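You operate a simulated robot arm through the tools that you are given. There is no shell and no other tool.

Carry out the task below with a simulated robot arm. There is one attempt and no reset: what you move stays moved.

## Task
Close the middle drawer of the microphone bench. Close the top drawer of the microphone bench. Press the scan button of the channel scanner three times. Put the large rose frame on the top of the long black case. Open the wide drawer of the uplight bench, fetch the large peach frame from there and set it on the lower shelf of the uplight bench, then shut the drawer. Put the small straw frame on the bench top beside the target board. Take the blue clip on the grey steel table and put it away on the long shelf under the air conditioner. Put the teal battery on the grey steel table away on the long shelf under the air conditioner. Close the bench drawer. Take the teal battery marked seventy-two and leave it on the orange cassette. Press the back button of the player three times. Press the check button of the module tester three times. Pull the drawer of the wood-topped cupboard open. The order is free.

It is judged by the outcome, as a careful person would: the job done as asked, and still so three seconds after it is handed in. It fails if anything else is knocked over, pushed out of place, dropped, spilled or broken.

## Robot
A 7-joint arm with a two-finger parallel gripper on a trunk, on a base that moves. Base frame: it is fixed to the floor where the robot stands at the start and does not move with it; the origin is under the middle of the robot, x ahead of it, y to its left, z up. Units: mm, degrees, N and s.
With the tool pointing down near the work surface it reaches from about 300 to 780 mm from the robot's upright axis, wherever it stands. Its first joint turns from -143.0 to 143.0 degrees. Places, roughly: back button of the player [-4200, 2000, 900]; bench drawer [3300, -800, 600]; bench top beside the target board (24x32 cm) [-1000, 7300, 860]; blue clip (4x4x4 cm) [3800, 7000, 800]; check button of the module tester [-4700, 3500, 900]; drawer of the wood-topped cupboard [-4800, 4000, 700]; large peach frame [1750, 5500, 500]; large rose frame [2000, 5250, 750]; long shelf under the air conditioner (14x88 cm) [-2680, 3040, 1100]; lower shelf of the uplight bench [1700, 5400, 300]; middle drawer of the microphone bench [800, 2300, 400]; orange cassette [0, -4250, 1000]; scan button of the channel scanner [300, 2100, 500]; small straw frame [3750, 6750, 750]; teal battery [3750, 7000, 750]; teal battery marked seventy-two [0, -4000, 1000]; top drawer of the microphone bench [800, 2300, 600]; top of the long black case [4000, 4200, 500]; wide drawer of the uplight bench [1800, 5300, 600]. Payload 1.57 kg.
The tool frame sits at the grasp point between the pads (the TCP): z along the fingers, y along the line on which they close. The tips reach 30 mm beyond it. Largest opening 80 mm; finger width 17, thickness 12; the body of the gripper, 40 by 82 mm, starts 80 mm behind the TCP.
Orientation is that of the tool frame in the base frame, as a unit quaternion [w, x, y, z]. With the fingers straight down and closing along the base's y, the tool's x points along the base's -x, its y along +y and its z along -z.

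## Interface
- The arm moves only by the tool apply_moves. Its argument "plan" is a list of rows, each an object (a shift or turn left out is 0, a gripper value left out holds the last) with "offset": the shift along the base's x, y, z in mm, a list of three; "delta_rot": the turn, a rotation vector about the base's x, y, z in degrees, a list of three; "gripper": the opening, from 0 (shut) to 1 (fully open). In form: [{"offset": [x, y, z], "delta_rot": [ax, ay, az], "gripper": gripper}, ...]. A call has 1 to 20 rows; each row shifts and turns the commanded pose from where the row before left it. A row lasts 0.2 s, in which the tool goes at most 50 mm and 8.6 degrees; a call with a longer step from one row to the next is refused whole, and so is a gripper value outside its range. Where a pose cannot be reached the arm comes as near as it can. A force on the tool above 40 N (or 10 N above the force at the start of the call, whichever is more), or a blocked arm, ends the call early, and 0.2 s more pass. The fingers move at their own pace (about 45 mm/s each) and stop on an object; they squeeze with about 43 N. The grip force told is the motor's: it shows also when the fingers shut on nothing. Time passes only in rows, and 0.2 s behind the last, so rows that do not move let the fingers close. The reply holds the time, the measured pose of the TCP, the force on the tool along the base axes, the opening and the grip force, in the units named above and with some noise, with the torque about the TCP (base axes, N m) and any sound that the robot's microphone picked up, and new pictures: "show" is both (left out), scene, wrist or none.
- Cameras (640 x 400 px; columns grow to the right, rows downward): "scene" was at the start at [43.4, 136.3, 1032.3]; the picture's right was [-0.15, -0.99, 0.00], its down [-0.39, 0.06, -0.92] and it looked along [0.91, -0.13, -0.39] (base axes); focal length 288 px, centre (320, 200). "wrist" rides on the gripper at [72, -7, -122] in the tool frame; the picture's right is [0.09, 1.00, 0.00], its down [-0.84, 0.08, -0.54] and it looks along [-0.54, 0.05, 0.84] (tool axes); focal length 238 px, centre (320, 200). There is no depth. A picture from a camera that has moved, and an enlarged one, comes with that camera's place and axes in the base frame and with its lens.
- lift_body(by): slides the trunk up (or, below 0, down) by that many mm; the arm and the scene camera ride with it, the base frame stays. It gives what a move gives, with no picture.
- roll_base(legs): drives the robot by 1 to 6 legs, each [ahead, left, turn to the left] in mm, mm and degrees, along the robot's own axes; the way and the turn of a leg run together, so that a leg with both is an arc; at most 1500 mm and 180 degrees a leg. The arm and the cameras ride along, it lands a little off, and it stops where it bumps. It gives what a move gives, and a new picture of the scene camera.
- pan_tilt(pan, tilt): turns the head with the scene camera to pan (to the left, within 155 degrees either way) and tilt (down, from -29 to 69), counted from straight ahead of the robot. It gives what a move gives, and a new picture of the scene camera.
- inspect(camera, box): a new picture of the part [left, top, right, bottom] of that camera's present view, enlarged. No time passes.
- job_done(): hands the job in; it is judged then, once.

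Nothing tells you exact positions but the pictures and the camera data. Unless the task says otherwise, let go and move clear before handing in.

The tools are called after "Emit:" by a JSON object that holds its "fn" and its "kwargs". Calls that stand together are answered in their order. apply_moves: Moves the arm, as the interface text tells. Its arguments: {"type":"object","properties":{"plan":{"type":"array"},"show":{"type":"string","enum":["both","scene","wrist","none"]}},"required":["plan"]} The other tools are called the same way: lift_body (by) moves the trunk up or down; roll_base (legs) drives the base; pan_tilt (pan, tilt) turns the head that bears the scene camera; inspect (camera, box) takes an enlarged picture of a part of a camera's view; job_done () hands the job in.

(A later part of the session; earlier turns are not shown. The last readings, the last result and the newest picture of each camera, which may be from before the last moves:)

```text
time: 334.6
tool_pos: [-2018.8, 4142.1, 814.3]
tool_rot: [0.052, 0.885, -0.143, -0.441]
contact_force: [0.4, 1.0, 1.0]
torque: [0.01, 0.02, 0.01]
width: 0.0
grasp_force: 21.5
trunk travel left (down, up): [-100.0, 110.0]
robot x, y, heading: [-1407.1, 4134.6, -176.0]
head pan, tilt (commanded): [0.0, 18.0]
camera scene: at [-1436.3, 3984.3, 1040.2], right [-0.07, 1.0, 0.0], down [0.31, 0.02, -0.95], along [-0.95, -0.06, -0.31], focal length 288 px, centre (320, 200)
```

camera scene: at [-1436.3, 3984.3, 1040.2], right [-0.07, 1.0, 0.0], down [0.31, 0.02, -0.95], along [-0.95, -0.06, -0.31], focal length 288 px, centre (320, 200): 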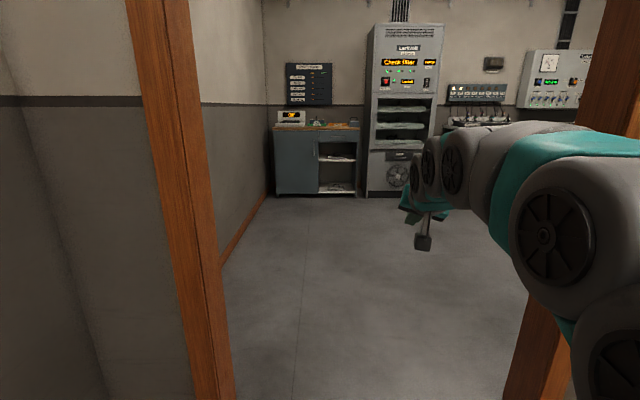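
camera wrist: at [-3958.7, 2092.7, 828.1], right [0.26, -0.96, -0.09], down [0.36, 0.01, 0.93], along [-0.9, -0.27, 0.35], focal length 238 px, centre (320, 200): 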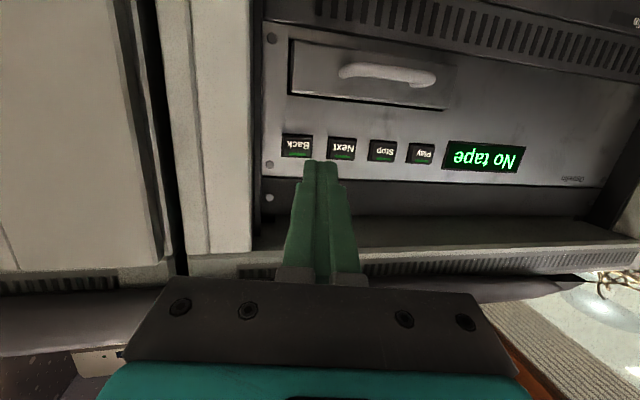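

Lined up with the door. Driving through toward the cupboard.

Emit:
{"fn": "roll_base", "kwargs": {"legs": [[1200, 0, 0], [1000, 60, 0]]}}

Emit:
{"fn": "pan_tilt", "kwargs": {"pan": 5, "tilt": 22}}

Emit:
{"fn": "inspect", "kwargs": {"camera": "scene", "box": [160, 100, 400, 260]}}

```text
time: 345.7
tool_pos: [-4248.8, 3895.0, 814.2]
tool_rot: [0.057, 0.886, -0.134, -0.441]
contact_force: [-0.4, -0.5, -0.4]
torque: [-0.02, 0.0, 0.0]
width: 0.2
grasp_force: 21.0
trunk travel left (down, up): [-100.0, 110.0]
robot x, y, heading: [-3635.1, 3905.4, -175.2]
head pan, tilt (commanded): [0.0, 18.0]
camera scene: at [-3662.7, 3749.7, 1040.2], right [-0.09, 1.0, 0.0], down [0.31, 0.03, -0.95], along [-0.95, -0.08, -0.31], focal length 288 px, centre (320, 200)
```

scene: 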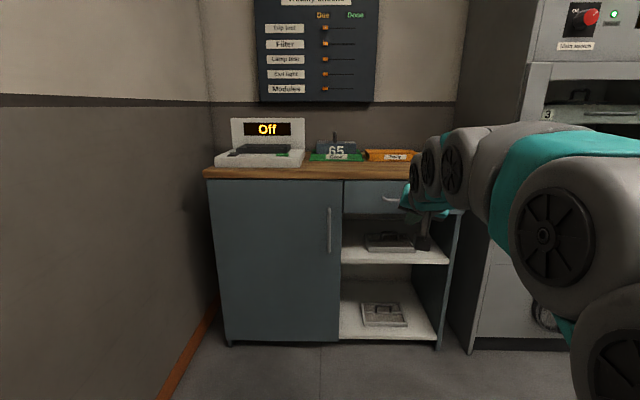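

```text
time: 346.4
tool_pos: [-4247.4, 3895.1, 814.8]
tool_rot: [0.057, 0.886, -0.134, -0.441]
contact_force: [-0.5, -1.1, 0.0]
torque: [0.02, -0.01, 0.0]
width: 0.0
grasp_force: 21.1
trunk travel left (down, up): [-100.0, 110.0]
robot x, y, heading: [-3635.1, 3902.5, -175.3]
head pan, tilt (commanded): [5.0, 22.0]
camera scene: at [-3661.1, 3741.7, 1033.8], right [-0.17, 0.98, 0.0], down [0.37, 0.06, -0.93], along [-0.91, -0.16, -0.37], focal length 288 px, centre (320, 200)
```

scene: 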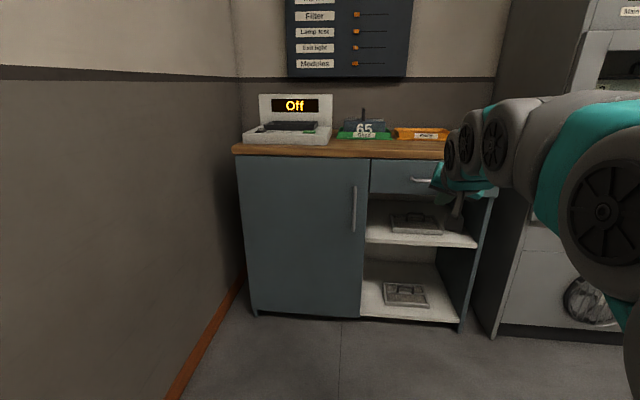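

```text
2.50 times, centred on (280, 180) of scene
camera zoom: at [-3661.1, 3741.7, 1033.8], right [-0.17, 0.98, 0.0], down [0.37, 0.06, -0.93], along [-0.91, -0.16, -0.37], focal length 720 px, centre (420, 250)
```

zoom: 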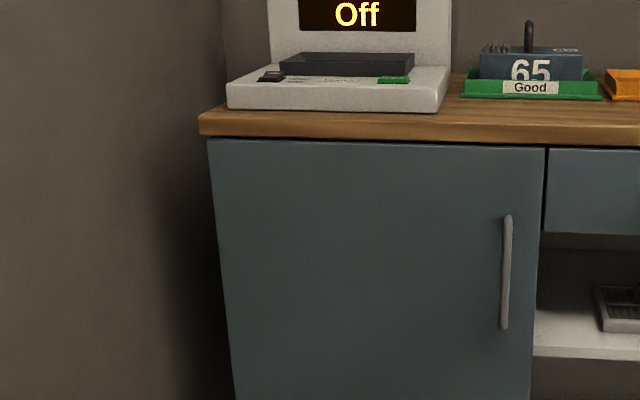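

The drawer handle is at about (−4707, 3950, 706); the tester sits top-left with two small buttons on its base. I'll do the drawer first: turn the tool horizontal with the jaws closing vertically, then approach the bar handle.

Emit:
{"fn": "apply_moves", "kwargs": {"plan": [{"offset": [-6, 5.5, -10.8], "delta_rot": [-7.18, 3.0, -1.95], "gripper": 0.8}, {"offset": [-6, 5.5, -10.8], "delta_rot": [-7.18, 3.0, -1.95]}, {"offset": [-6, 5.5, -10.8], "delta_rot": [-7.18, 3.0, -1.95]}, {"offset": [-6, 5.5, -10.8], "delta_rot": [-7.18, 3.0, -1.95]}, {"offset": [-6, 5.5, -10.8], "delta_rot": [-7.18, 3.0, -1.95]}, {"offset": [-6, 5.5, -10.8], "delta_rot": [-7.18, 3.0, -1.95]}, {"offset": [-6, 5.5, -10.8], "delta_rot": [-7.18, 3.0, -1.95]}, {"offset": [-6, 5.5, -10.8], "delta_rot": [-7.18, 3.0, -1.95]}, {"offset": [-6, 5.5, -10.8], "delta_rot": [-7.18, 3.0, -1.95]}, {"offset": [-6, 5.5, -10.8], "delta_rot": [-7.18, 3.0, -1.95]}], "show": "both"}}

```text
time: 348.6
tool_pos: [-4307.0, 3951.0, 707.1]
tool_rot: [0.517, 0.517, -0.483, -0.482]
contact_force: [0.5, -0.1, -0.2]
torque: [-0.02, -0.04, -0.01]
width: 64.0
grasp_force: 0.0
trunk travel left (down, up): [-100.0, 110.0]
robot x, y, heading: [-3632.8, 3902.6, -175.0]
head pan, tilt (commanded): [5.0, 22.0]
camera scene: at [-3661.2, 3741.7, 1033.8], right [-0.17, 0.98, 0.0], down [0.37, 0.07, -0.93], along [-0.91, -0.16, -0.37], focal length 288 px, centre (320, 200)
camera wrist: at [-4180.1, 3887.4, 700.0], right [0.01, -0.09, 1.0], down [0.48, 0.87, 0.08], along [-0.88, 0.48, 0.05], focal length 238 px, centre (320, 200)
```

scene: 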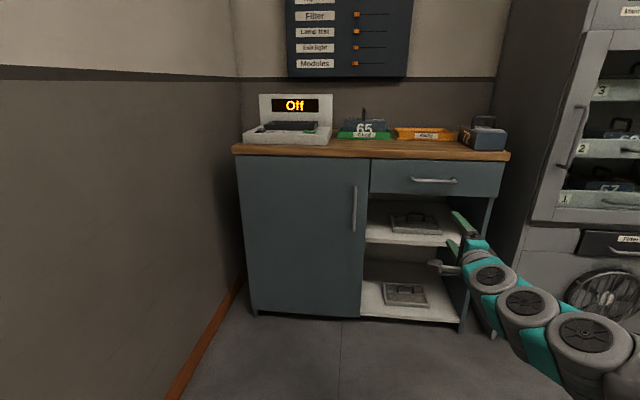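
wrist: 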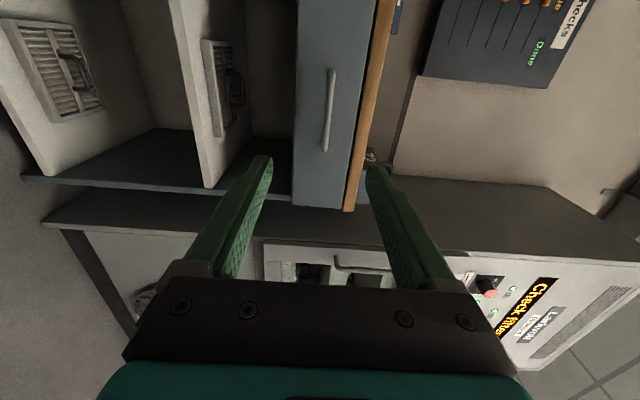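

The tool is now horizontal with vertical jaws. Triangulating again puts the handle at (−4655, 3957, 724). I'll roll forward ~285 mm and check the alignment.

Emit:
{"fn": "roll_base", "kwargs": {"legs": [[280, -30, 0]]}}

Emit:
{"fn": "apply_moves", "kwargs": {"plan": [{"offset": [0, 0, 16]}, {"offset": [0, 0, 0]}], "show": "both"}}

```text
time: 350.6
tool_pos: [-4591.2, 3962.4, 706.9]
tool_rot: [0.516, 0.516, -0.484, -0.484]
contact_force: [-0.3, 0.1, -1.0]
torque: [-0.04, 0.05, -0.01]
width: 64.1
grasp_force: 0.0
trunk travel left (down, up): [-100.0, 110.0]
robot x, y, heading: [-3919.0, 3912.9, -175.2]
head pan, tilt (commanded): [5.0, 22.0]
camera scene: at [-3947.7, 3748.7, 1033.7], right [-0.17, 0.99, 0.0], down [0.37, 0.06, -0.93], along [-0.91, -0.15, -0.37], focal length 288 px, centre (320, 200)
```

scene: 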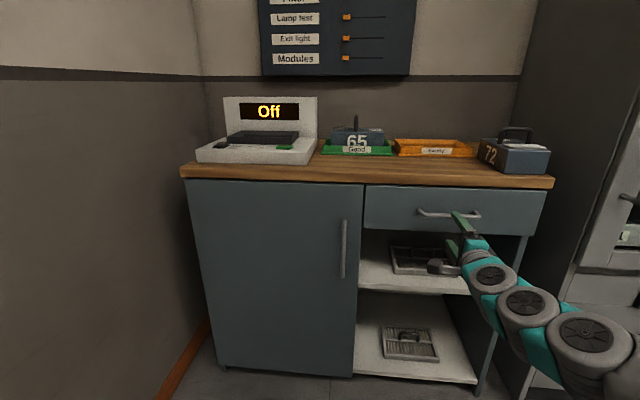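

```text
time: 351.1
tool_pos: [-4591.7, 3962.2, 721.6]
tool_rot: [0.517, 0.516, -0.482, -0.484]
contact_force: [-0.1, -0.3, 0.6]
torque: [-0.01, 0.02, 0.0]
width: 64.0
grasp_force: 0.0
trunk travel left (down, up): [-100.0, 110.0]
robot x, y, heading: [-3921.5, 3909.4, -175.5]
head pan, tilt (commanded): [5.0, 22.0]
camera scene: at [-3947.7, 3748.7, 1033.7], right [-0.17, 0.99, 0.0], down [0.37, 0.06, -0.93], along [-0.91, -0.15, -0.37], focal length 288 px, centre (320, 200)
camera wrist: at [-4464.9, 3897.9, 715.8], right [0.01, -0.09, 1.0], down [0.49, 0.87, 0.08], along [-0.87, 0.48, 0.05], focal length 238 px, centre (320, 200)
```

scene: 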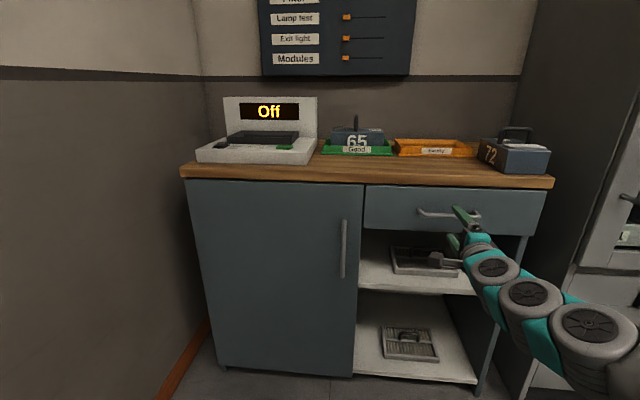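
wrist: 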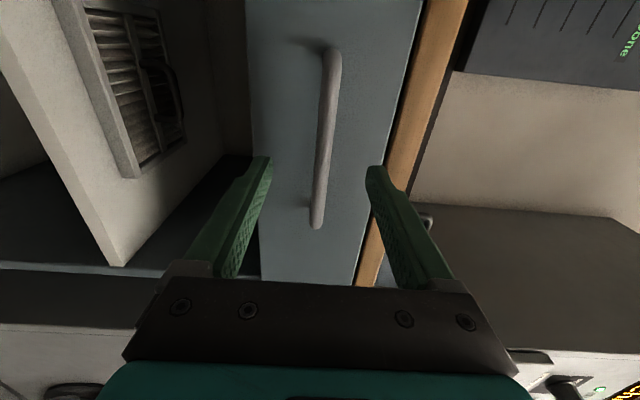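

The handle bar sits neatly between the jaws. I'll advance ~53 mm, and close on it.

Emit:
{"fn": "apply_moves", "kwargs": {"plan": [{"offset": [-25, -8, 4]}, {"offset": [-18, -6, 0]}, {"offset": [-10, 0, 0]}, {"gripper": 0}, {"gripper": 0}, {"gripper": 0}, {"gripper": 0}, {"gripper": 0}], "show": "both"}}

```text
time: 352.9
tool_pos: [-4644.9, 3949.0, 726.6]
tool_rot: [0.516, 0.516, -0.485, -0.482]
contact_force: [11.3, 1.6, -25.2]
torque: [0.0, 0.01, -0.33]
width: 12.9
grasp_force: 29.2
trunk travel left (down, up): [-100.0, 110.0]
robot x, y, heading: [-3923.6, 3911.4, -175.4]
head pan, tilt (commanded): [5.0, 22.0]
camera scene: at [-3948.2, 3748.9, 1033.4], right [-0.17, 0.99, 0.0], down [0.37, 0.06, -0.93], along [-0.91, -0.15, -0.38], focal length 288 px, centre (320, 200)
camera wrist: at [-4519.2, 3884.0, 718.7], right [0.0, -0.09, 1.0], down [0.49, 0.87, 0.08], along [-0.87, 0.48, 0.05], focal length 238 px, centre (320, 200)
```

scene: 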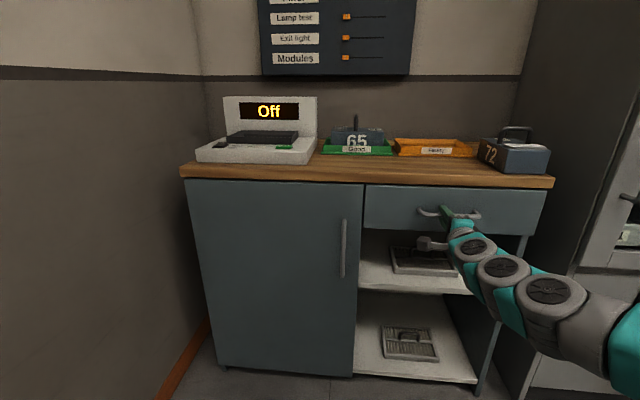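
wrist: 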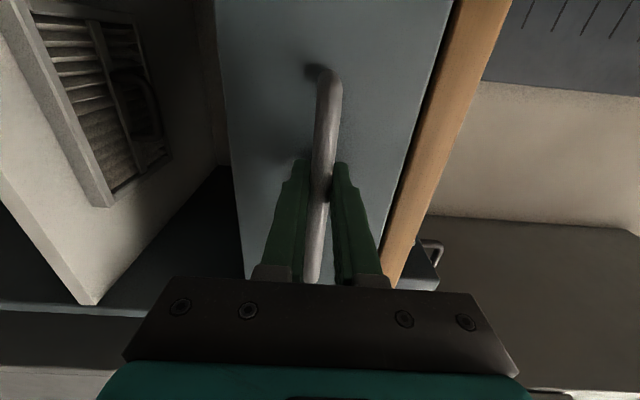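

Gripped on the bar (12.9 mm). I'll pull the drawer open by backing the base.

Emit:
{"fn": "roll_base", "kwargs": {"legs": [[-110, 0, 0]]}}

Emit:
{"fn": "inspect", "kwargs": {"camera": "wrist", "box": [0, 0, 640, 400]}}

```text
time: 354.1
tool_pos: [-4535.7, 3956.3, 725.7]
tool_rot: [0.516, 0.517, -0.484, -0.482]
contact_force: [2.0, -13.7, -32.6]
torque: [-0.06, -0.06, 0.51]
width: 12.8
grasp_force: 29.6
trunk travel left (down, up): [-100.0, 110.0]
robot x, y, heading: [-3811.4, 3917.8, -175.6]
head pan, tilt (commanded): [5.0, 22.0]
camera scene: at [-3838.1, 3757.0, 1033.5], right [-0.17, 0.99, 0.0], down [0.37, 0.06, -0.93], along [-0.91, -0.15, -0.38], focal length 288 px, centre (320, 200)
```

scene: 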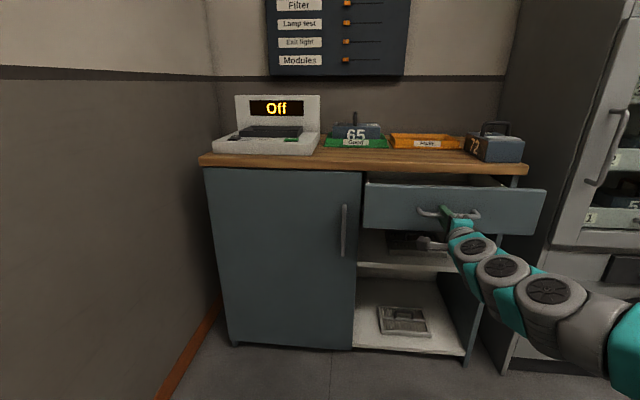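

```text
1.00 times, centred on (320, 200) of wrist (not enlarged: the box is as wide or as high as the picture)
camera zoom: at [-4408.5, 3891.5, 718.6], right [0.0, -0.09, 1.0], down [0.48, 0.87, 0.08], along [-0.87, 0.48, 0.05], focal length 238 px, centre (320, 200)
```

zoom: 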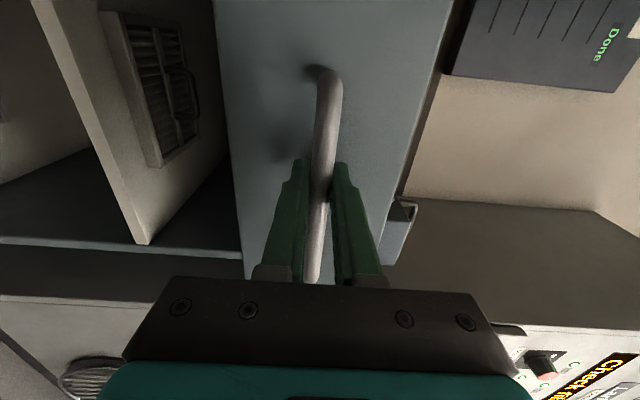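

The drawer slides out with the robot. I'll pull it another ~150 mm.

Emit:
{"fn": "roll_base", "kwargs": {"legs": [[-100, 0, 0]]}}

Emit:
{"fn": "roll_base", "kwargs": {"legs": [[-60, 0, 0]]}}

```text
time: 355.3
tool_pos: [-4435.8, 3962.9, 725.1]
tool_rot: [0.516, 0.518, -0.483, -0.482]
contact_force: [2.2, -12.6, -15.1]
torque: [-0.05, -0.04, 0.41]
width: 12.5
grasp_force: 30.0
trunk travel left (down, up): [-100.0, 110.0]
robot x, y, heading: [-3708.0, 3928.5, -175.2]
head pan, tilt (commanded): [5.0, 22.0]
camera scene: at [-3737.9, 3764.7, 1033.6], right [-0.17, 0.99, 0.0], down [0.37, 0.06, -0.93], along [-0.91, -0.15, -0.38], focal length 288 px, centre (320, 200)
```

scene: 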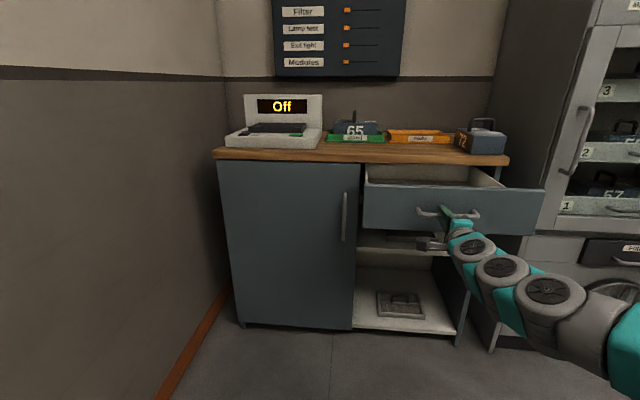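

```text
time: 356.3
tool_pos: [-4371.9, 3966.2, 725.2]
tool_rot: [0.517, 0.519, -0.483, -0.481]
contact_force: [1.9, -11.9, -5.3]
torque: [-0.08, -0.01, 0.22]
width: 12.7
grasp_force: 30.0
trunk travel left (down, up): [-100.0, 110.0]
robot x, y, heading: [-3646.2, 3929.4, -175.1]
head pan, tilt (commanded): [5.0, 22.0]
camera scene: at [-3674.9, 3769.6, 1033.6], right [-0.17, 0.99, 0.0], down [0.37, 0.06, -0.93], along [-0.91, -0.15, -0.37], focal length 288 px, centre (320, 200)
```

scene: 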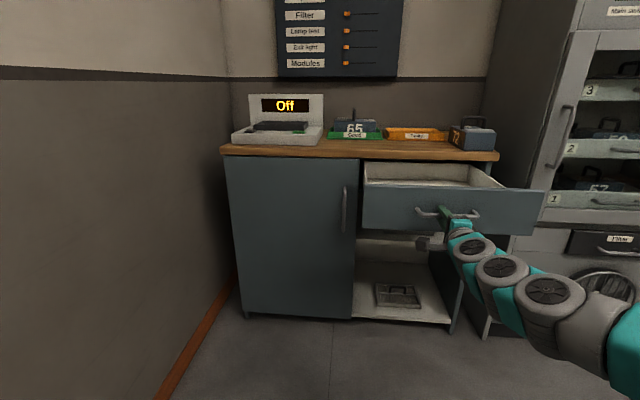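

It's about 270 mm out. I'll try a little more with the arm, which stops on force, to find its end.

Emit:
{"fn": "apply_moves", "kwargs": {"plan": [{"offset": [12, 1, 0]}, {"offset": [12, 1, 0]}, {"offset": [12, 1, 0]}, {"offset": [12, 1, 0]}, {"offset": [12, 1, 0]}], "show": "scene"}}

```text
time: 357.2
tool_pos: [-4331.8, 3969.6, 724.5]
tool_rot: [0.516, 0.518, -0.482, -0.482]
contact_force: [-14.6, -1.9, -2.4]
torque: [-0.13, -0.06, 0.52]
width: 12.8
grasp_force: 29.7
trunk travel left (down, up): [-100.0, 110.0]
robot x, y, heading: [-3647.4, 3935.5, -175.4]
head pan, tilt (commanded): [5.0, 22.0]
stopped in row 4: the force on the tool passed its limit at 85 N (the readings are from after the stop); the commanded pose is now the measured one
camera scene: at [-3676.0, 3769.8, 1033.5], right [-0.17, 0.99, 0.0], down [0.37, 0.06, -0.93], along [-0.91, -0.15, -0.38], focal length 288 px, centre (320, 200)
```

scene: 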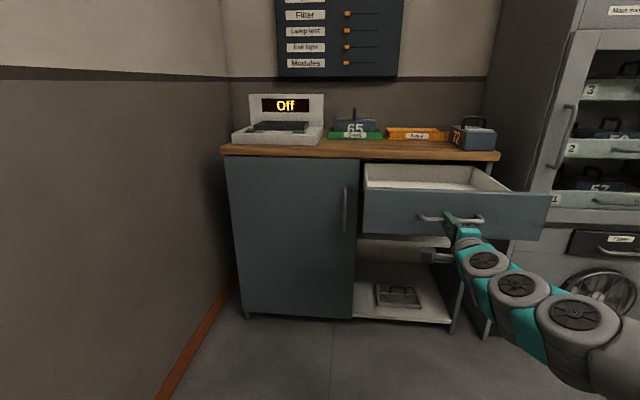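

It reached its stop at ~313 mm, so the drawer is fully open. I'll let go and back away.

Emit:
{"fn": "apply_moves", "kwargs": {"plan": [{"gripper": 0.8}, {"gripper": 0.8}, {"gripper": 0.8}, {"gripper": 0.8}], "show": "none"}}

Emit:
{"fn": "roll_base", "kwargs": {"legs": [[-220, 0, 0]]}}

Emit:
{"fn": "inspect", "kwargs": {"camera": "scene", "box": [220, 70, 360, 160]}}

```text
time: 358.2
tool_pos: [-4330.3, 3968.3, 726.1]
tool_rot: [0.516, 0.518, -0.482, -0.482]
contact_force: [0.4, 0.5, 0.0]
torque: [0.01, 0.04, 0.03]
width: 64.1
grasp_force: 0.1
trunk travel left (down, up): [-100.0, 110.0]
robot x, y, heading: [-3649.7, 3932.7, -175.3]
head pan, tilt (commanded): [5.0, 22.0]
```

```text
time: 359.9
tool_pos: [-4111.8, 3987.6, 725.4]
tool_rot: [0.515, 0.518, -0.483, -0.483]
contact_force: [0.4, 0.4, -0.2]
torque: [0.02, 0.01, -0.01]
width: 64.0
grasp_force: 0.0
trunk travel left (down, up): [-100.0, 110.0]
robot x, y, heading: [-3428.3, 3950.8, -175.7]
head pan, tilt (commanded): [5.0, 22.0]
camera scene: at [-3457.4, 3787.1, 1033.7], right [-0.16, 0.99, 0.0], down [0.37, 0.06, -0.93], along [-0.91, -0.15, -0.37], focal length 288 px, centre (320, 200)
```

scene: 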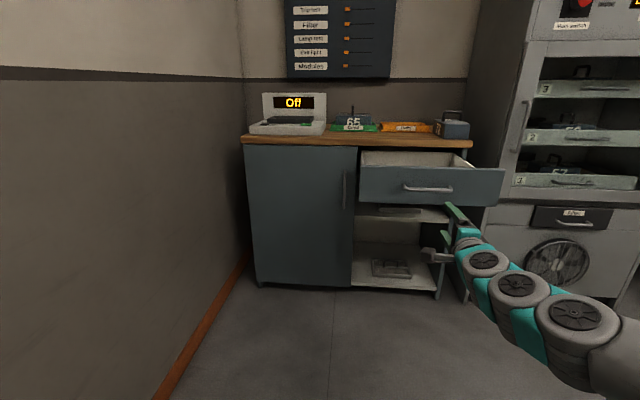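

```text
4.44 times, centred on (290, 115) of scene
camera zoom: at [-3457.4, 3787.1, 1033.7], right [-0.16, 0.99, 0.0], down [0.37, 0.06, -0.93], along [-0.91, -0.15, -0.37], focal length 1280 px, centre (453, 578)
```

zoom: 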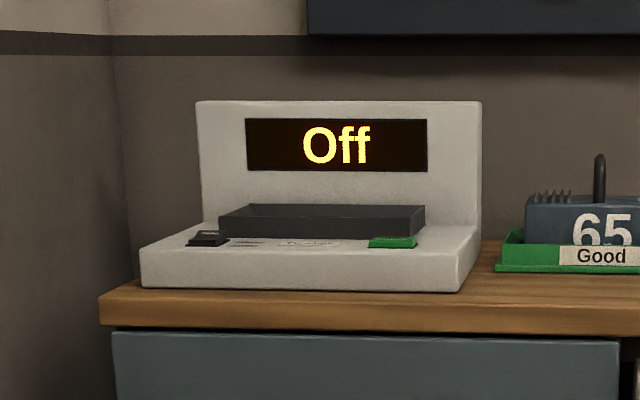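

Green button on the tester base (right) is probably "Check", at about (−4728, 3519, 867); the black one left looks like a power rocker. I'll raise the trunk, point the closed fingers down at ~40°, and move in front of the tester.

Emit:
{"fn": "lift_body", "kwargs": {"by": 110}}

Emit:
{"fn": "apply_moves", "kwargs": {"plan": [{"offset": [8, 0, 10], "delta_rot": [7.18, -2.77, 3.26], "gripper": 0}, {"offset": [8, 0, 10], "delta_rot": [7.18, -2.77, 3.26]}, {"offset": [8, 0, 10], "delta_rot": [7.18, -2.77, 3.26]}, {"offset": [8, 0, 10], "delta_rot": [7.18, -2.77, 3.26]}, {"offset": [8, 0, 10], "delta_rot": [7.18, -2.77, 3.26]}, {"offset": [8, 0, 10], "delta_rot": [7.18, -2.77, 3.26]}, {"offset": [8, 0, 10], "delta_rot": [7.18, -2.77, 3.26]}, {"offset": [8, 0, 10], "delta_rot": [7.18, -2.77, 3.26]}, {"offset": [8, 0, 10], "delta_rot": [7.18, -2.77, 3.26]}, {"offset": [8, 0, 10], "delta_rot": [7.18, -2.77, 3.26]}, {"offset": [8, 0, 10], "delta_rot": [7.18, -2.77, 3.26]}, {"offset": [8, 0, 10], "delta_rot": [7.18, -2.77, 3.26]}], "show": "none"}}

Emit:
{"fn": "roll_base", "kwargs": {"legs": [[0, 440, 0], [450, 0, 0]]}}

```text
time: 361.3
tool_pos: [-4112.7, 3987.7, 836.0]
tool_rot: [0.516, 0.516, -0.483, -0.484]
contact_force: [0.9, -0.3, 0.6]
torque: [-0.02, 0.01, 0.01]
width: 63.8
grasp_force: 0.0
trunk travel left (down, up): [-210.0, 0.0]
robot x, y, heading: [-3427.1, 3949.4, -175.6]
head pan, tilt (commanded): [5.0, 22.0]
```

```text
time: 363.9
tool_pos: [-4018.2, 3987.2, 955.9]
tool_rot: [0.011, 0.94, 0.034, -0.34]
contact_force: [0.1, 0.8, 0.1]
torque: [-0.01, 0.01, -0.04]
width: 0.0
grasp_force: 21.3
trunk travel left (down, up): [-210.0, 0.0]
robot x, y, heading: [-3429.4, 3943.3, -175.7]
head pan, tilt (commanded): [5.0, 22.0]
```

```text
time: 368.9
tool_pos: [-4422.1, 3522.2, 956.5]
tool_rot: [0.01, 0.94, 0.028, -0.341]
contact_force: [0.0, 0.3, -0.6]
torque: [0.03, 0.01, -0.01]
width: 0.2
grasp_force: 21.8
trunk travel left (down, up): [-210.0, 0.0]
robot x, y, heading: [-3834.0, 3473.5, -176.2]
head pan, tilt (commanded): [5.0, 22.0]
camera scene: at [-3864.3, 3313.7, 1143.7], right [-0.15, 0.99, 0.0], down [0.37, 0.06, -0.93], along [-0.92, -0.14, -0.37], focal length 288 px, centre (320, 200)
```

scene: 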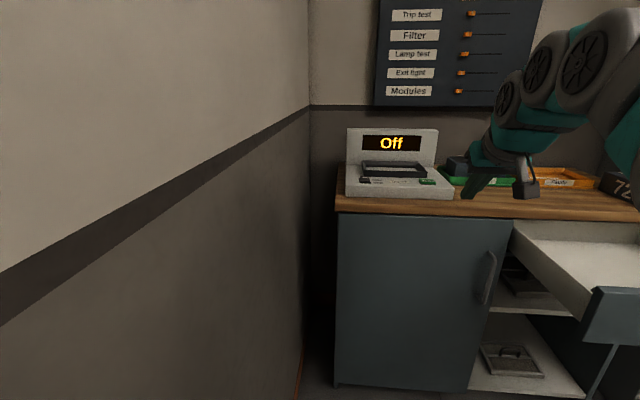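

Emit:
{"fn": "inspect", "kwargs": {"camera": "scene", "box": [330, 115, 470, 205]}}

Emit:
{"fn": "inspect", "kwargs": {"camera": "wrist", "box": [160, 0, 480, 200]}}

```text
4.44 times, centred on (400, 160) of scene
camera zoom: at [-3864.3, 3313.7, 1143.7], right [-0.15, 0.99, 0.0], down [0.37, 0.06, -0.93], along [-0.92, -0.14, -0.37], focal length 1280 px, centre (-36, 378)
```

zoom: 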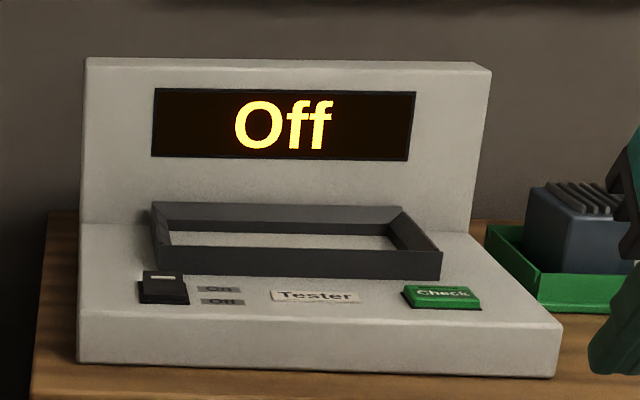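

```text
2.00 times, centred on (320, 100) of wrist
camera zoom: at [-4289.6, 3535.1, 1002.9], right [0.13, -0.99, -0.06], down [-0.29, -0.1, 0.95], along [-0.95, -0.1, -0.3], focal length 477 px, centre (320, 400)
```

zoom: 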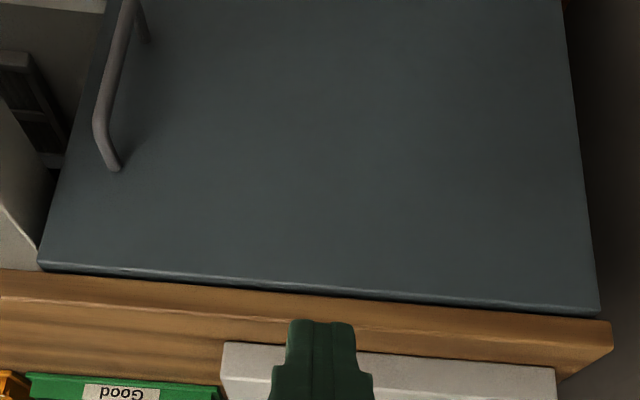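

"Check" is indeed the green button, near (−4731, 3512, 870). I'll roll forward and bring the fingertip above it.

Emit:
{"fn": "roll_base", "kwargs": {"legs": [[235, -5, 0]]}}

Emit:
{"fn": "apply_moves", "kwargs": {"plan": [{"offset": [-25, 2, -10]}, {"offset": [-25, 2, -10]}, {"offset": [0, 0, 0]}], "show": "both"}}

```text
time: 370.6
tool_pos: [-4657.6, 3508.5, 955.1]
tool_rot: [0.009, 0.939, 0.029, -0.342]
contact_force: [0.2, 0.2, -0.2]
torque: [-0.01, 0.0, -0.01]
width: 0.1
grasp_force: 21.3
trunk travel left (down, up): [-210.0, 0.0]
robot x, y, heading: [-4070.3, 3465.0, -176.0]
head pan, tilt (commanded): [5.0, 22.0]
camera scene: at [-4099.2, 3302.9, 1143.7], right [-0.15, 0.99, 0.0], down [0.37, 0.06, -0.93], along [-0.92, -0.14, -0.37], focal length 288 px, centre (320, 200)
```

scene: 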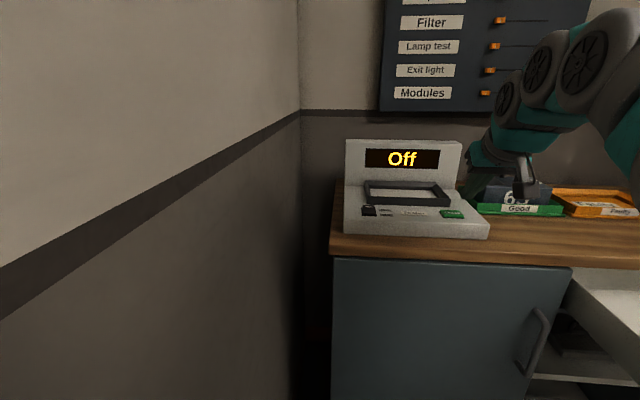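

```text
time: 371.4
tool_pos: [-4708.3, 3511.7, 936.8]
tool_rot: [0.009, 0.94, 0.028, -0.341]
contact_force: [-0.2, 1.0, 0.7]
torque: [-0.01, 0.01, 0.03]
width: 0.0
grasp_force: 21.4
trunk travel left (down, up): [-210.0, 0.0]
robot x, y, heading: [-4070.0, 3462.7, -176.3]
head pan, tilt (commanded): [5.0, 22.0]
camera scene: at [-4099.2, 3302.9, 1143.7], right [-0.15, 0.99, 0.0], down [0.37, 0.06, -0.93], along [-0.92, -0.14, -0.37], focal length 288 px, centre (320, 200)
camera wrist: at [-4574.8, 3526.4, 982.8], right [0.13, -0.99, -0.06], down [-0.29, -0.1, 0.95], along [-0.95, -0.11, -0.3], focal length 238 px, centre (320, 200)
```

scene: 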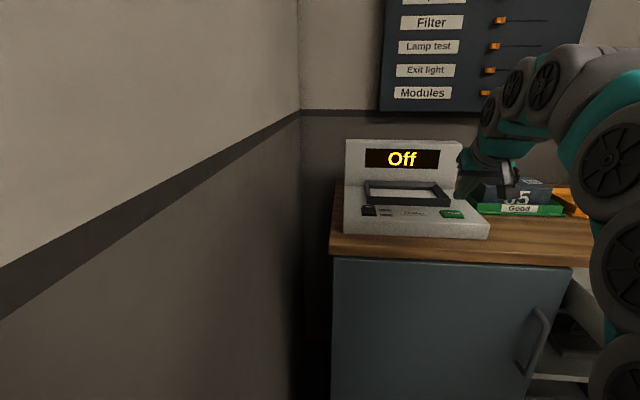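
wrist: 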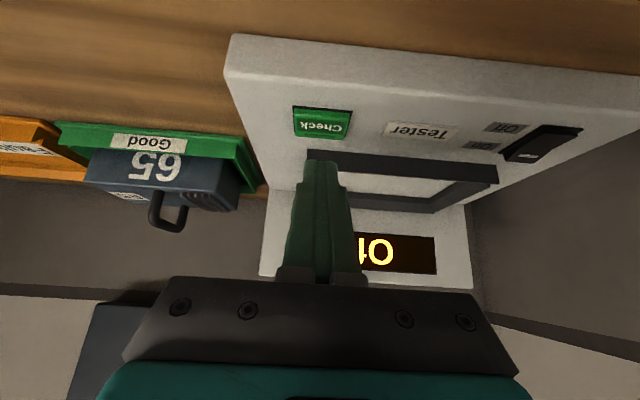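

Both cameras agree: Check is at (−4733, 3510, 870). Moving the tip just above it.

Emit:
{"fn": "apply_moves", "kwargs": {"plan": [{"offset": [-11, 0, -14]}, {"offset": [0, 0, -12]}, {"offset": [0, 0, 0]}], "show": "both"}}

```text
time: 372.2
tool_pos: [-4716.7, 3512.9, 908.1]
tool_rot: [0.009, 0.939, 0.028, -0.341]
contact_force: [0.7, 0.3, -0.9]
torque: [0.0, 0.03, -0.02]
width: 0.0
grasp_force: 20.9
trunk travel left (down, up): [-210.0, 0.0]
robot x, y, heading: [-4071.7, 3465.7, -176.3]
head pan, tilt (commanded): [5.0, 22.0]
camera scene: at [-4099.2, 3302.9, 1143.7], right [-0.15, 0.99, 0.0], down [0.37, 0.06, -0.93], along [-0.92, -0.14, -0.37], focal length 288 px, centre (320, 200)
camera wrist: at [-4584.6, 3527.0, 955.7], right [0.13, -0.99, -0.06], down [-0.29, -0.1, 0.95], along [-0.95, -0.11, -0.3], focal length 238 px, centre (320, 200)
```

scene: 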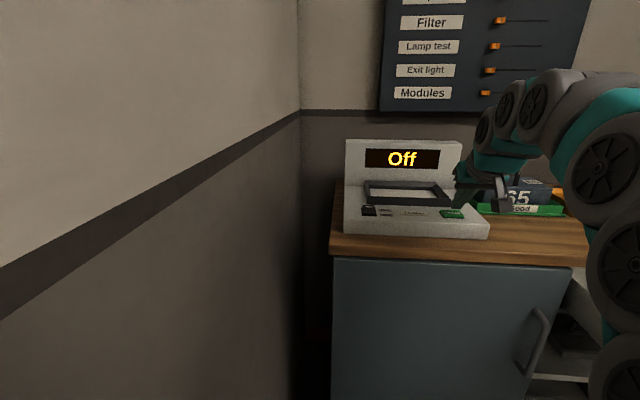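
wrist: 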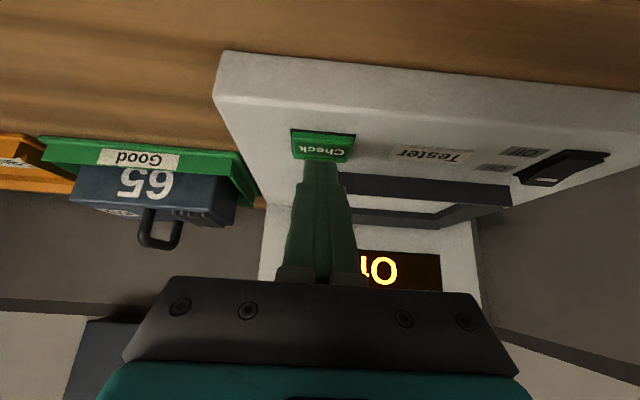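

Emit:
{"fn": "apply_moves", "kwargs": {"plan": [{"offset": [-2, -1, -3]}, {"offset": [0, 0, -3]}, {"offset": [0, 0, -2]}, {"offset": [0, 0, -2]}, {"offset": [0, 0, -2]}], "show": "wrist"}}

```text
time: 373.4
tool_pos: [-4719.7, 3513.2, 896.8]
tool_rot: [0.009, 0.94, 0.028, -0.341]
contact_force: [0.2, -0.2, 0.1]
torque: [0.01, 0.0, -0.02]
width: 0.2
grasp_force: 21.7
trunk travel left (down, up): [-210.0, 0.0]
robot x, y, heading: [-4069.5, 3463.8, -176.2]
head pan, tilt (commanded): [5.0, 22.0]
camera wrist: at [-4587.3, 3526.9, 944.7], right [0.13, -0.99, -0.06], down [-0.29, -0.1, 0.95], along [-0.95, -0.11, -0.3], focal length 238 px, centre (320, 200)
```

wrist: 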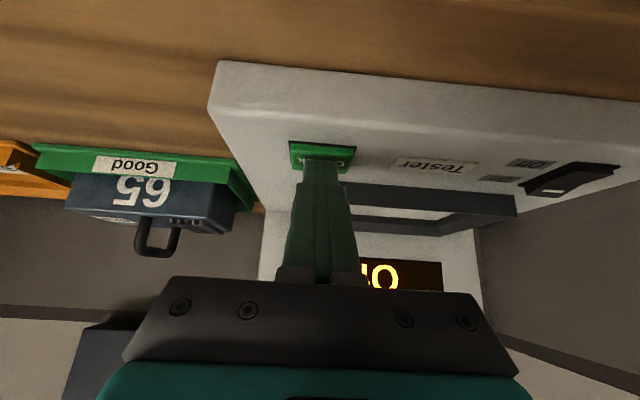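

Emit:
{"fn": "apply_moves", "kwargs": {"plan": [{"offset": [0, 0, -2]}, {"offset": [0, 0, -2]}, {"offset": [0, 0, -2]}, {"offset": [0, 0, -2]}, {"offset": [0, 0, -2]}], "show": "wrist"}}

```text
time: 374.6
tool_pos: [-4719.9, 3513.2, 888.2]
tool_rot: [0.008, 0.939, 0.026, -0.344]
contact_force: [8.3, 1.0, 18.6]
torque: [0.01, -0.03, 0.0]
width: 0.0
grasp_force: 21.0
trunk travel left (down, up): [-210.0, 0.0]
robot x, y, heading: [-4071.2, 3461.5, -176.0]
head pan, tilt (commanded): [5.0, 22.0]
heard: click
camera wrist: at [-4586.5, 3527.0, 935.7], right [0.13, -0.99, -0.06], down [-0.29, -0.1, 0.95], along [-0.95, -0.11, -0.3], focal length 238 px, centre (320, 200)
```

wrist: 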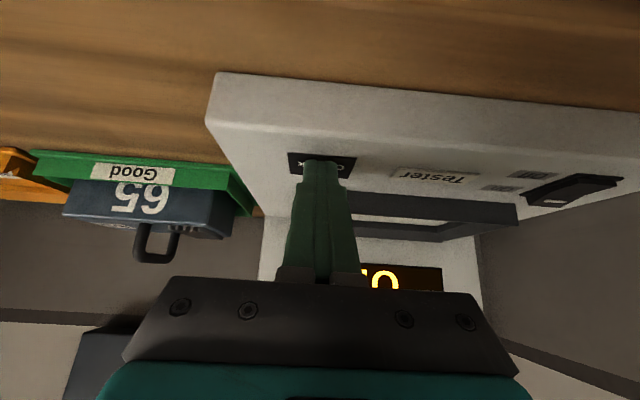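

Click one. Release and repeat twice.

Emit:
{"fn": "apply_moves", "kwargs": {"plan": [{"offset": [0, 0, 6]}, {"offset": [0, 0, 6]}, {"offset": [0, 0, 0]}], "show": "none"}}

Emit:
{"fn": "apply_moves", "kwargs": {"plan": [{"offset": [0, 0, -5]}, {"offset": [0, 0, -3]}, {"offset": [0, 0, -2]}, {"offset": [0, 0, -2]}, {"offset": [0, 0, 0]}], "show": "none"}}

```text
time: 375.4
tool_pos: [-4720.6, 3510.9, 899.2]
tool_rot: [0.009, 0.939, 0.029, -0.341]
contact_force: [-0.5, -0.7, 0.2]
torque: [-0.02, -0.02, -0.02]
width: 0.0
grasp_force: 21.3
trunk travel left (down, up): [-210.0, 0.0]
robot x, y, heading: [-4072.0, 3465.3, -176.0]
head pan, tilt (commanded): [5.0, 22.0]
```

```text
time: 376.6
tool_pos: [-4720.4, 3513.3, 888.9]
tool_rot: [0.009, 0.939, 0.027, -0.343]
contact_force: [-8.1, 3.8, 18.0]
torque: [0.1, 0.46, -0.08]
width: 0.1
grasp_force: 21.3
trunk travel left (down, up): [-210.0, 0.0]
robot x, y, heading: [-4066.5, 3466.3, -176.3]
head pan, tilt (commanded): [5.0, 22.0]
heard: click
```

Emit:
{"fn": "apply_moves", "kwargs": {"plan": [{"offset": [0, 0, 6]}, {"offset": [0, 0, 6]}, {"offset": [0, 0, 0]}], "show": "none"}}

Emit:
{"fn": "apply_moves", "kwargs": {"plan": [{"offset": [0, 0, -5]}, {"offset": [0, 0, -3]}, {"offset": [0, 0, -2]}, {"offset": [0, 0, -2]}, {"offset": [0, 0, 0]}], "show": "none"}}

Emit:
{"fn": "apply_moves", "kwargs": {"plan": [{"offset": [0, 0, 10]}, {"offset": [5, 0, 30]}, {"offset": [30, 0, 20]}, {"offset": [40, 0, 10]}], "show": "wrist"}}

```text
time: 377.4
tool_pos: [-4720.7, 3511.7, 899.2]
tool_rot: [0.01, 0.94, 0.029, -0.341]
contact_force: [-0.7, -0.1, 0.2]
torque: [0.03, -0.03, -0.03]
width: 0.0
grasp_force: 21.1
trunk travel left (down, up): [-210.0, 0.0]
robot x, y, heading: [-4071.4, 3460.0, -176.4]
head pan, tilt (commanded): [5.0, 22.0]
```

```text
time: 378.6
tool_pos: [-4720.1, 3511.5, 889.9]
tool_rot: [0.009, 0.939, 0.028, -0.342]
contact_force: [-3.6, -4.5, 18.0]
torque: [-0.11, 0.31, 0.09]
width: 0.0
grasp_force: 21.4
trunk travel left (down, up): [-210.0, 0.0]
robot x, y, heading: [-4067.8, 3462.4, -176.2]
head pan, tilt (commanded): [5.0, 22.0]
heard: click
```

```text
time: 379.6
tool_pos: [-4643.7, 3512.3, 956.7]
tool_rot: [0.01, 0.94, 0.029, -0.341]
contact_force: [0.1, -0.3, 0.0]
torque: [-0.05, 0.02, -0.02]
width: 0.0
grasp_force: 21.2
trunk travel left (down, up): [-210.0, 0.0]
robot x, y, heading: [-4066.5, 3466.8, -176.1]
head pan, tilt (commanded): [5.0, 22.0]
camera wrist: at [-4510.5, 3526.4, 1004.5], right [0.13, -0.99, -0.06], down [-0.29, -0.1, 0.95], along [-0.95, -0.11, -0.3], focal length 238 px, centre (320, 200)
```

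wrist: 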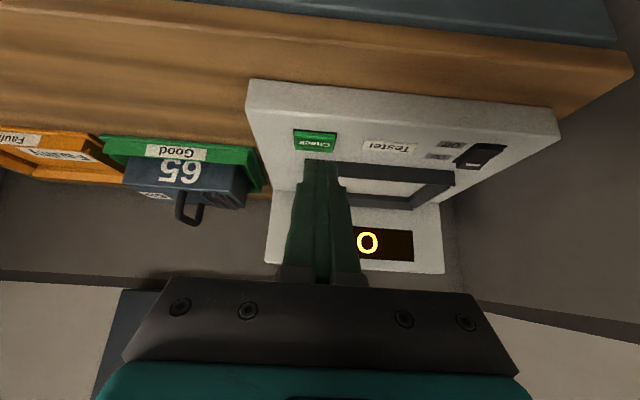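

Three clicks: the tester is done. Now I'll reverse out of this room toward the workshop.

Emit:
{"fn": "roll_base", "kwargs": {"legs": [[-500, 0, 0], [0, -500, 0], [-700, 0, 0]]}}

```text
time: 388.5
tool_pos: [-3498.5, 4088.3, 957.3]
tool_rot: [0.008, 0.94, 0.024, -0.341]
contact_force: [-0.1, 0.6, 0.6]
torque: [0.0, -0.03, -0.02]
width: 0.0
grasp_force: 21.2
trunk travel left (down, up): [-210.0, 0.0]
robot x, y, heading: [-2925.3, 4032.5, -176.6]
head pan, tilt (commanded): [5.0, 22.0]
camera scene: at [-2956.1, 3875.4, 1143.7], right [-0.15, 0.99, 0.0], down [0.37, 0.05, -0.93], along [-0.92, -0.14, -0.37], focal length 288 px, centre (320, 200)
```

scene: 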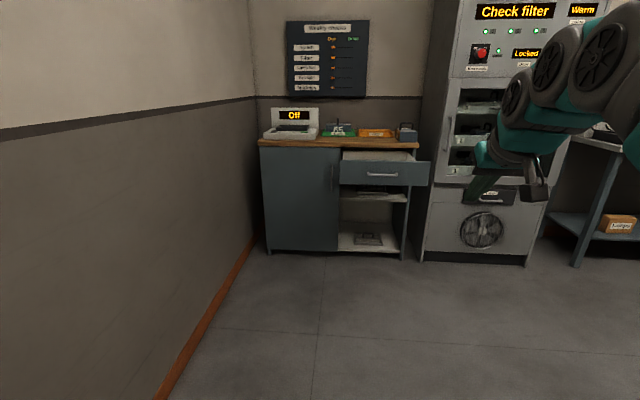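

The drawer stays open. Continuing back through the door into the workshop.

Emit:
{"fn": "roll_base", "kwargs": {"legs": [[-1400, 0, 0], [-1450, 0, 0]]}}

Emit:
{"fn": "pan_tilt", "kwargs": {"pan": -150, "tilt": 15}}

```text
time: 402.4
tool_pos: [-609.0, 4212.8, 957.2]
tool_rot: [0.002, 0.94, 0.007, -0.342]
contact_force: [-0.6, -0.4, -0.1]
torque: [-0.02, 0.0, 0.02]
width: 0.4
grasp_force: 21.4
trunk travel left (down, up): [-210.0, 0.0]
robot x, y, heading: [-37.3, 4140.8, -178.6]
head pan, tilt (commanded): [5.0, 22.0]
camera scene: at [-73.7, 3978.9, 1143.7], right [-0.11, 0.99, 0.0], down [0.37, 0.04, -0.93], along [-0.92, -0.1, -0.37], focal length 288 px, centre (320, 200)
```

scene: 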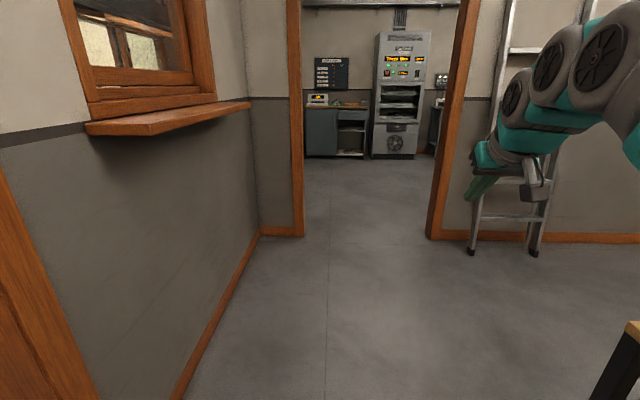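

```text
time: 404.8
tool_pos: [-608.5, 4212.7, 956.6]
tool_rot: [0.002, 0.94, 0.007, -0.341]
contact_force: [0.6, -0.1, 0.0]
torque: [-0.03, 0.0, -0.02]
width: 0.1
grasp_force: 21.4
trunk travel left (down, up): [-210.0, 0.0]
robot x, y, heading: [-37.3, 4135.0, -178.6]
head pan, tilt (commanded): [-150.0, 15.0]
camera scene: at [98.3, 4037.6, 1155.1], right [0.52, -0.85, 0.0], down [-0.22, -0.13, -0.97], along [0.83, 0.5, -0.26], focal length 288 px, centre (320, 200)
```

scene: 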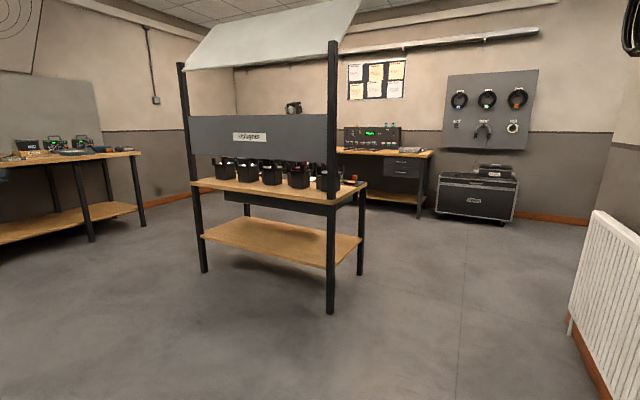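

The uplight bench stands at x≈1394–2034, y≈4790–5950, with its lamps to the west; the drawer side should be the east side. I'll go round its south end to the east side, still facing west.

Emit:
{"fn": "roll_base", "kwargs": {"legs": [[0, 80, 2.6], [-1480, 0, 0], [-1480, 0, 0]]}}

Emit:
{"fn": "pan_tilt", "kwargs": {"pan": -50, "tilt": 20}}

Emit:
{"fn": "pan_tilt", "kwargs": {"pan": -130, "tilt": 15}}

```text
time: 419.6
tool_pos: [2316.1, 4258.5, 958.8]
tool_rot: [0.011, 0.939, 0.033, -0.341]
contact_force: [0.5, -0.4, 0.9]
torque: [-0.01, -0.02, 0.0]
width: 0.0
grasp_force: 21.8
trunk travel left (down, up): [-210.0, 0.0]
robot x, y, heading: [2890.7, 4215.9, -175.7]
head pan, tilt (commanded): [-150.0, 15.0]
camera scene: at [3031.0, 4123.3, 1155.1], right [0.57, -0.82, 0.0], down [-0.21, -0.15, -0.97], along [0.8, 0.55, -0.26], focal length 288 px, centre (320, 200)
```

scene: 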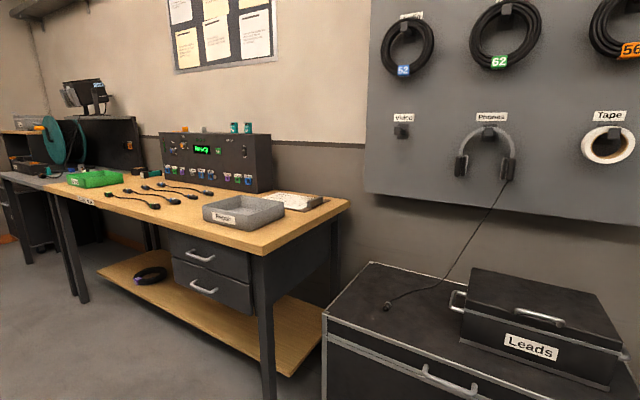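

```text
time: 421.4
tool_pos: [2314.8, 4259.7, 957.9]
tool_rot: [0.011, 0.939, 0.033, -0.342]
contact_force: [-0.1, -0.7, 0.5]
torque: [-0.02, 0.01, -0.02]
width: 0.1
grasp_force: 21.4
trunk travel left (down, up): [-210.0, 0.0]
robot x, y, heading: [2892.3, 4216.5, -175.5]
head pan, tilt (commanded): [-50.0, 20.0]
camera scene: at [2888.8, 4136.9, 1147.0], right [0.71, 0.7, 0.0], down [0.24, -0.24, -0.94], along [-0.66, 0.67, -0.34], focal length 288 px, centre (320, 200)
```

scene: 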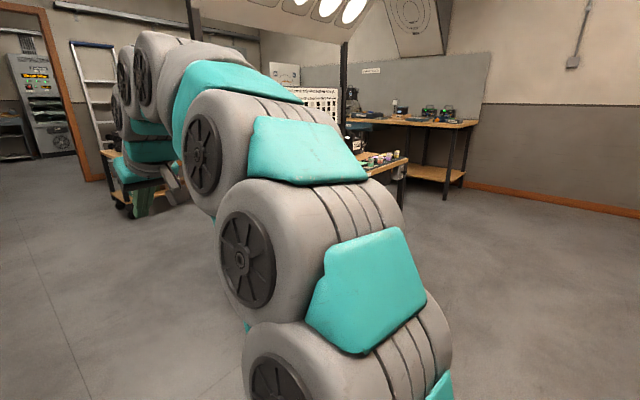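

```text
time: 422.9
tool_pos: [2315.4, 4259.2, 956.5]
tool_rot: [0.011, 0.939, 0.033, -0.341]
contact_force: [-0.5, 0.5, -0.1]
torque: [-0.01, -0.01, 0.0]
width: 0.0
grasp_force: 21.1
trunk travel left (down, up): [-210.0, 0.0]
robot x, y, heading: [2890.3, 4214.1, -175.6]
head pan, tilt (commanded): [-130.0, 15.0]
camera scene: at [3008.2, 4146.4, 1155.1], right [0.81, -0.58, 0.0], down [-0.15, -0.21, -0.97], along [0.56, 0.79, -0.26], focal length 288 px, centre (320, 200)
```

scene: 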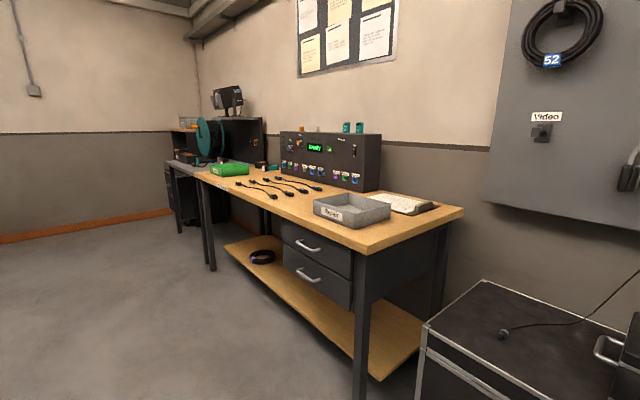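

I see the long black case (with a "Leads" box and a cable on it), the east bench, and another table further north. Now I'll strafe north beside the uplight bench.

Emit:
{"fn": "roll_base", "kwargs": {"legs": [[0, -1080, 0]]}}

Emit:
{"fn": "pan_tilt", "kwargs": {"pan": 0, "tilt": 25}}

```text
time: 428.4
tool_pos: [2225.3, 5325.6, 957.0]
tool_rot: [0.013, 0.939, 0.038, -0.342]
contact_force: [-0.5, -0.6, 0.9]
torque: [-0.03, -0.01, 0.05]
width: 0.0
grasp_force: 21.4
trunk travel left (down, up): [-210.0, 0.0]
robot x, y, heading: [2801.7, 5291.3, -174.8]
head pan, tilt (commanded): [-130.0, 15.0]
camera scene: at [2919.8, 5219.8, 1155.1], right [0.82, -0.57, 0.0], down [-0.15, -0.21, -0.97], along [0.55, 0.79, -0.26], focal length 288 px, centre (320, 200)
```

scene: 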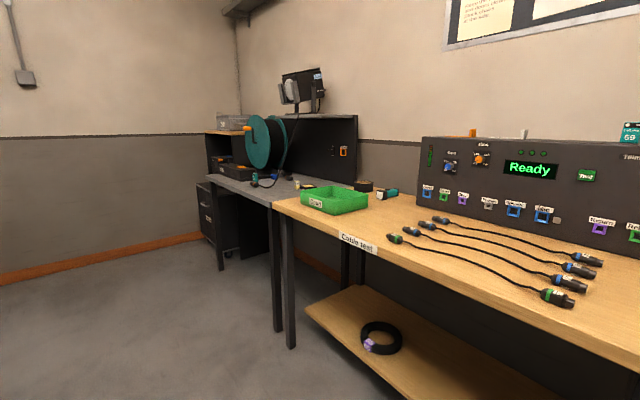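

```text
time: 430.5
tool_pos: [2225.0, 5325.8, 958.3]
tool_rot: [0.013, 0.939, 0.039, -0.341]
contact_force: [-0.4, -0.1, 0.1]
torque: [0.02, 0.02, 0.0]
width: 0.1
grasp_force: 20.8
trunk travel left (down, up): [-210.0, 0.0]
robot x, y, heading: [2801.4, 5288.8, -175.0]
head pan, tilt (commanded): [0.0, 25.0]
camera scene: at [2774.5, 5135.2, 1138.9], right [-0.09, 1.0, 0.0], down [0.42, 0.04, -0.91], along [-0.9, -0.08, -0.42], focal length 288 px, centre (320, 200)
```

scene: 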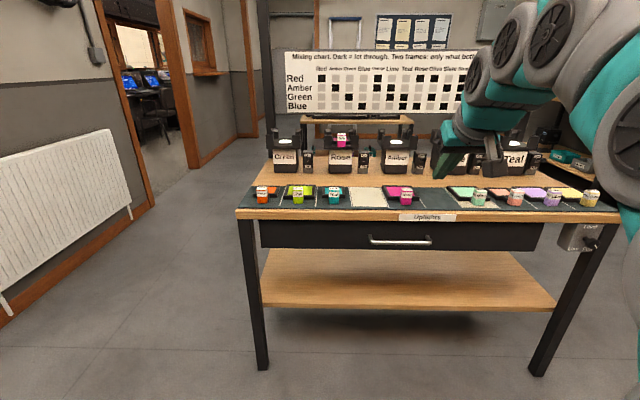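

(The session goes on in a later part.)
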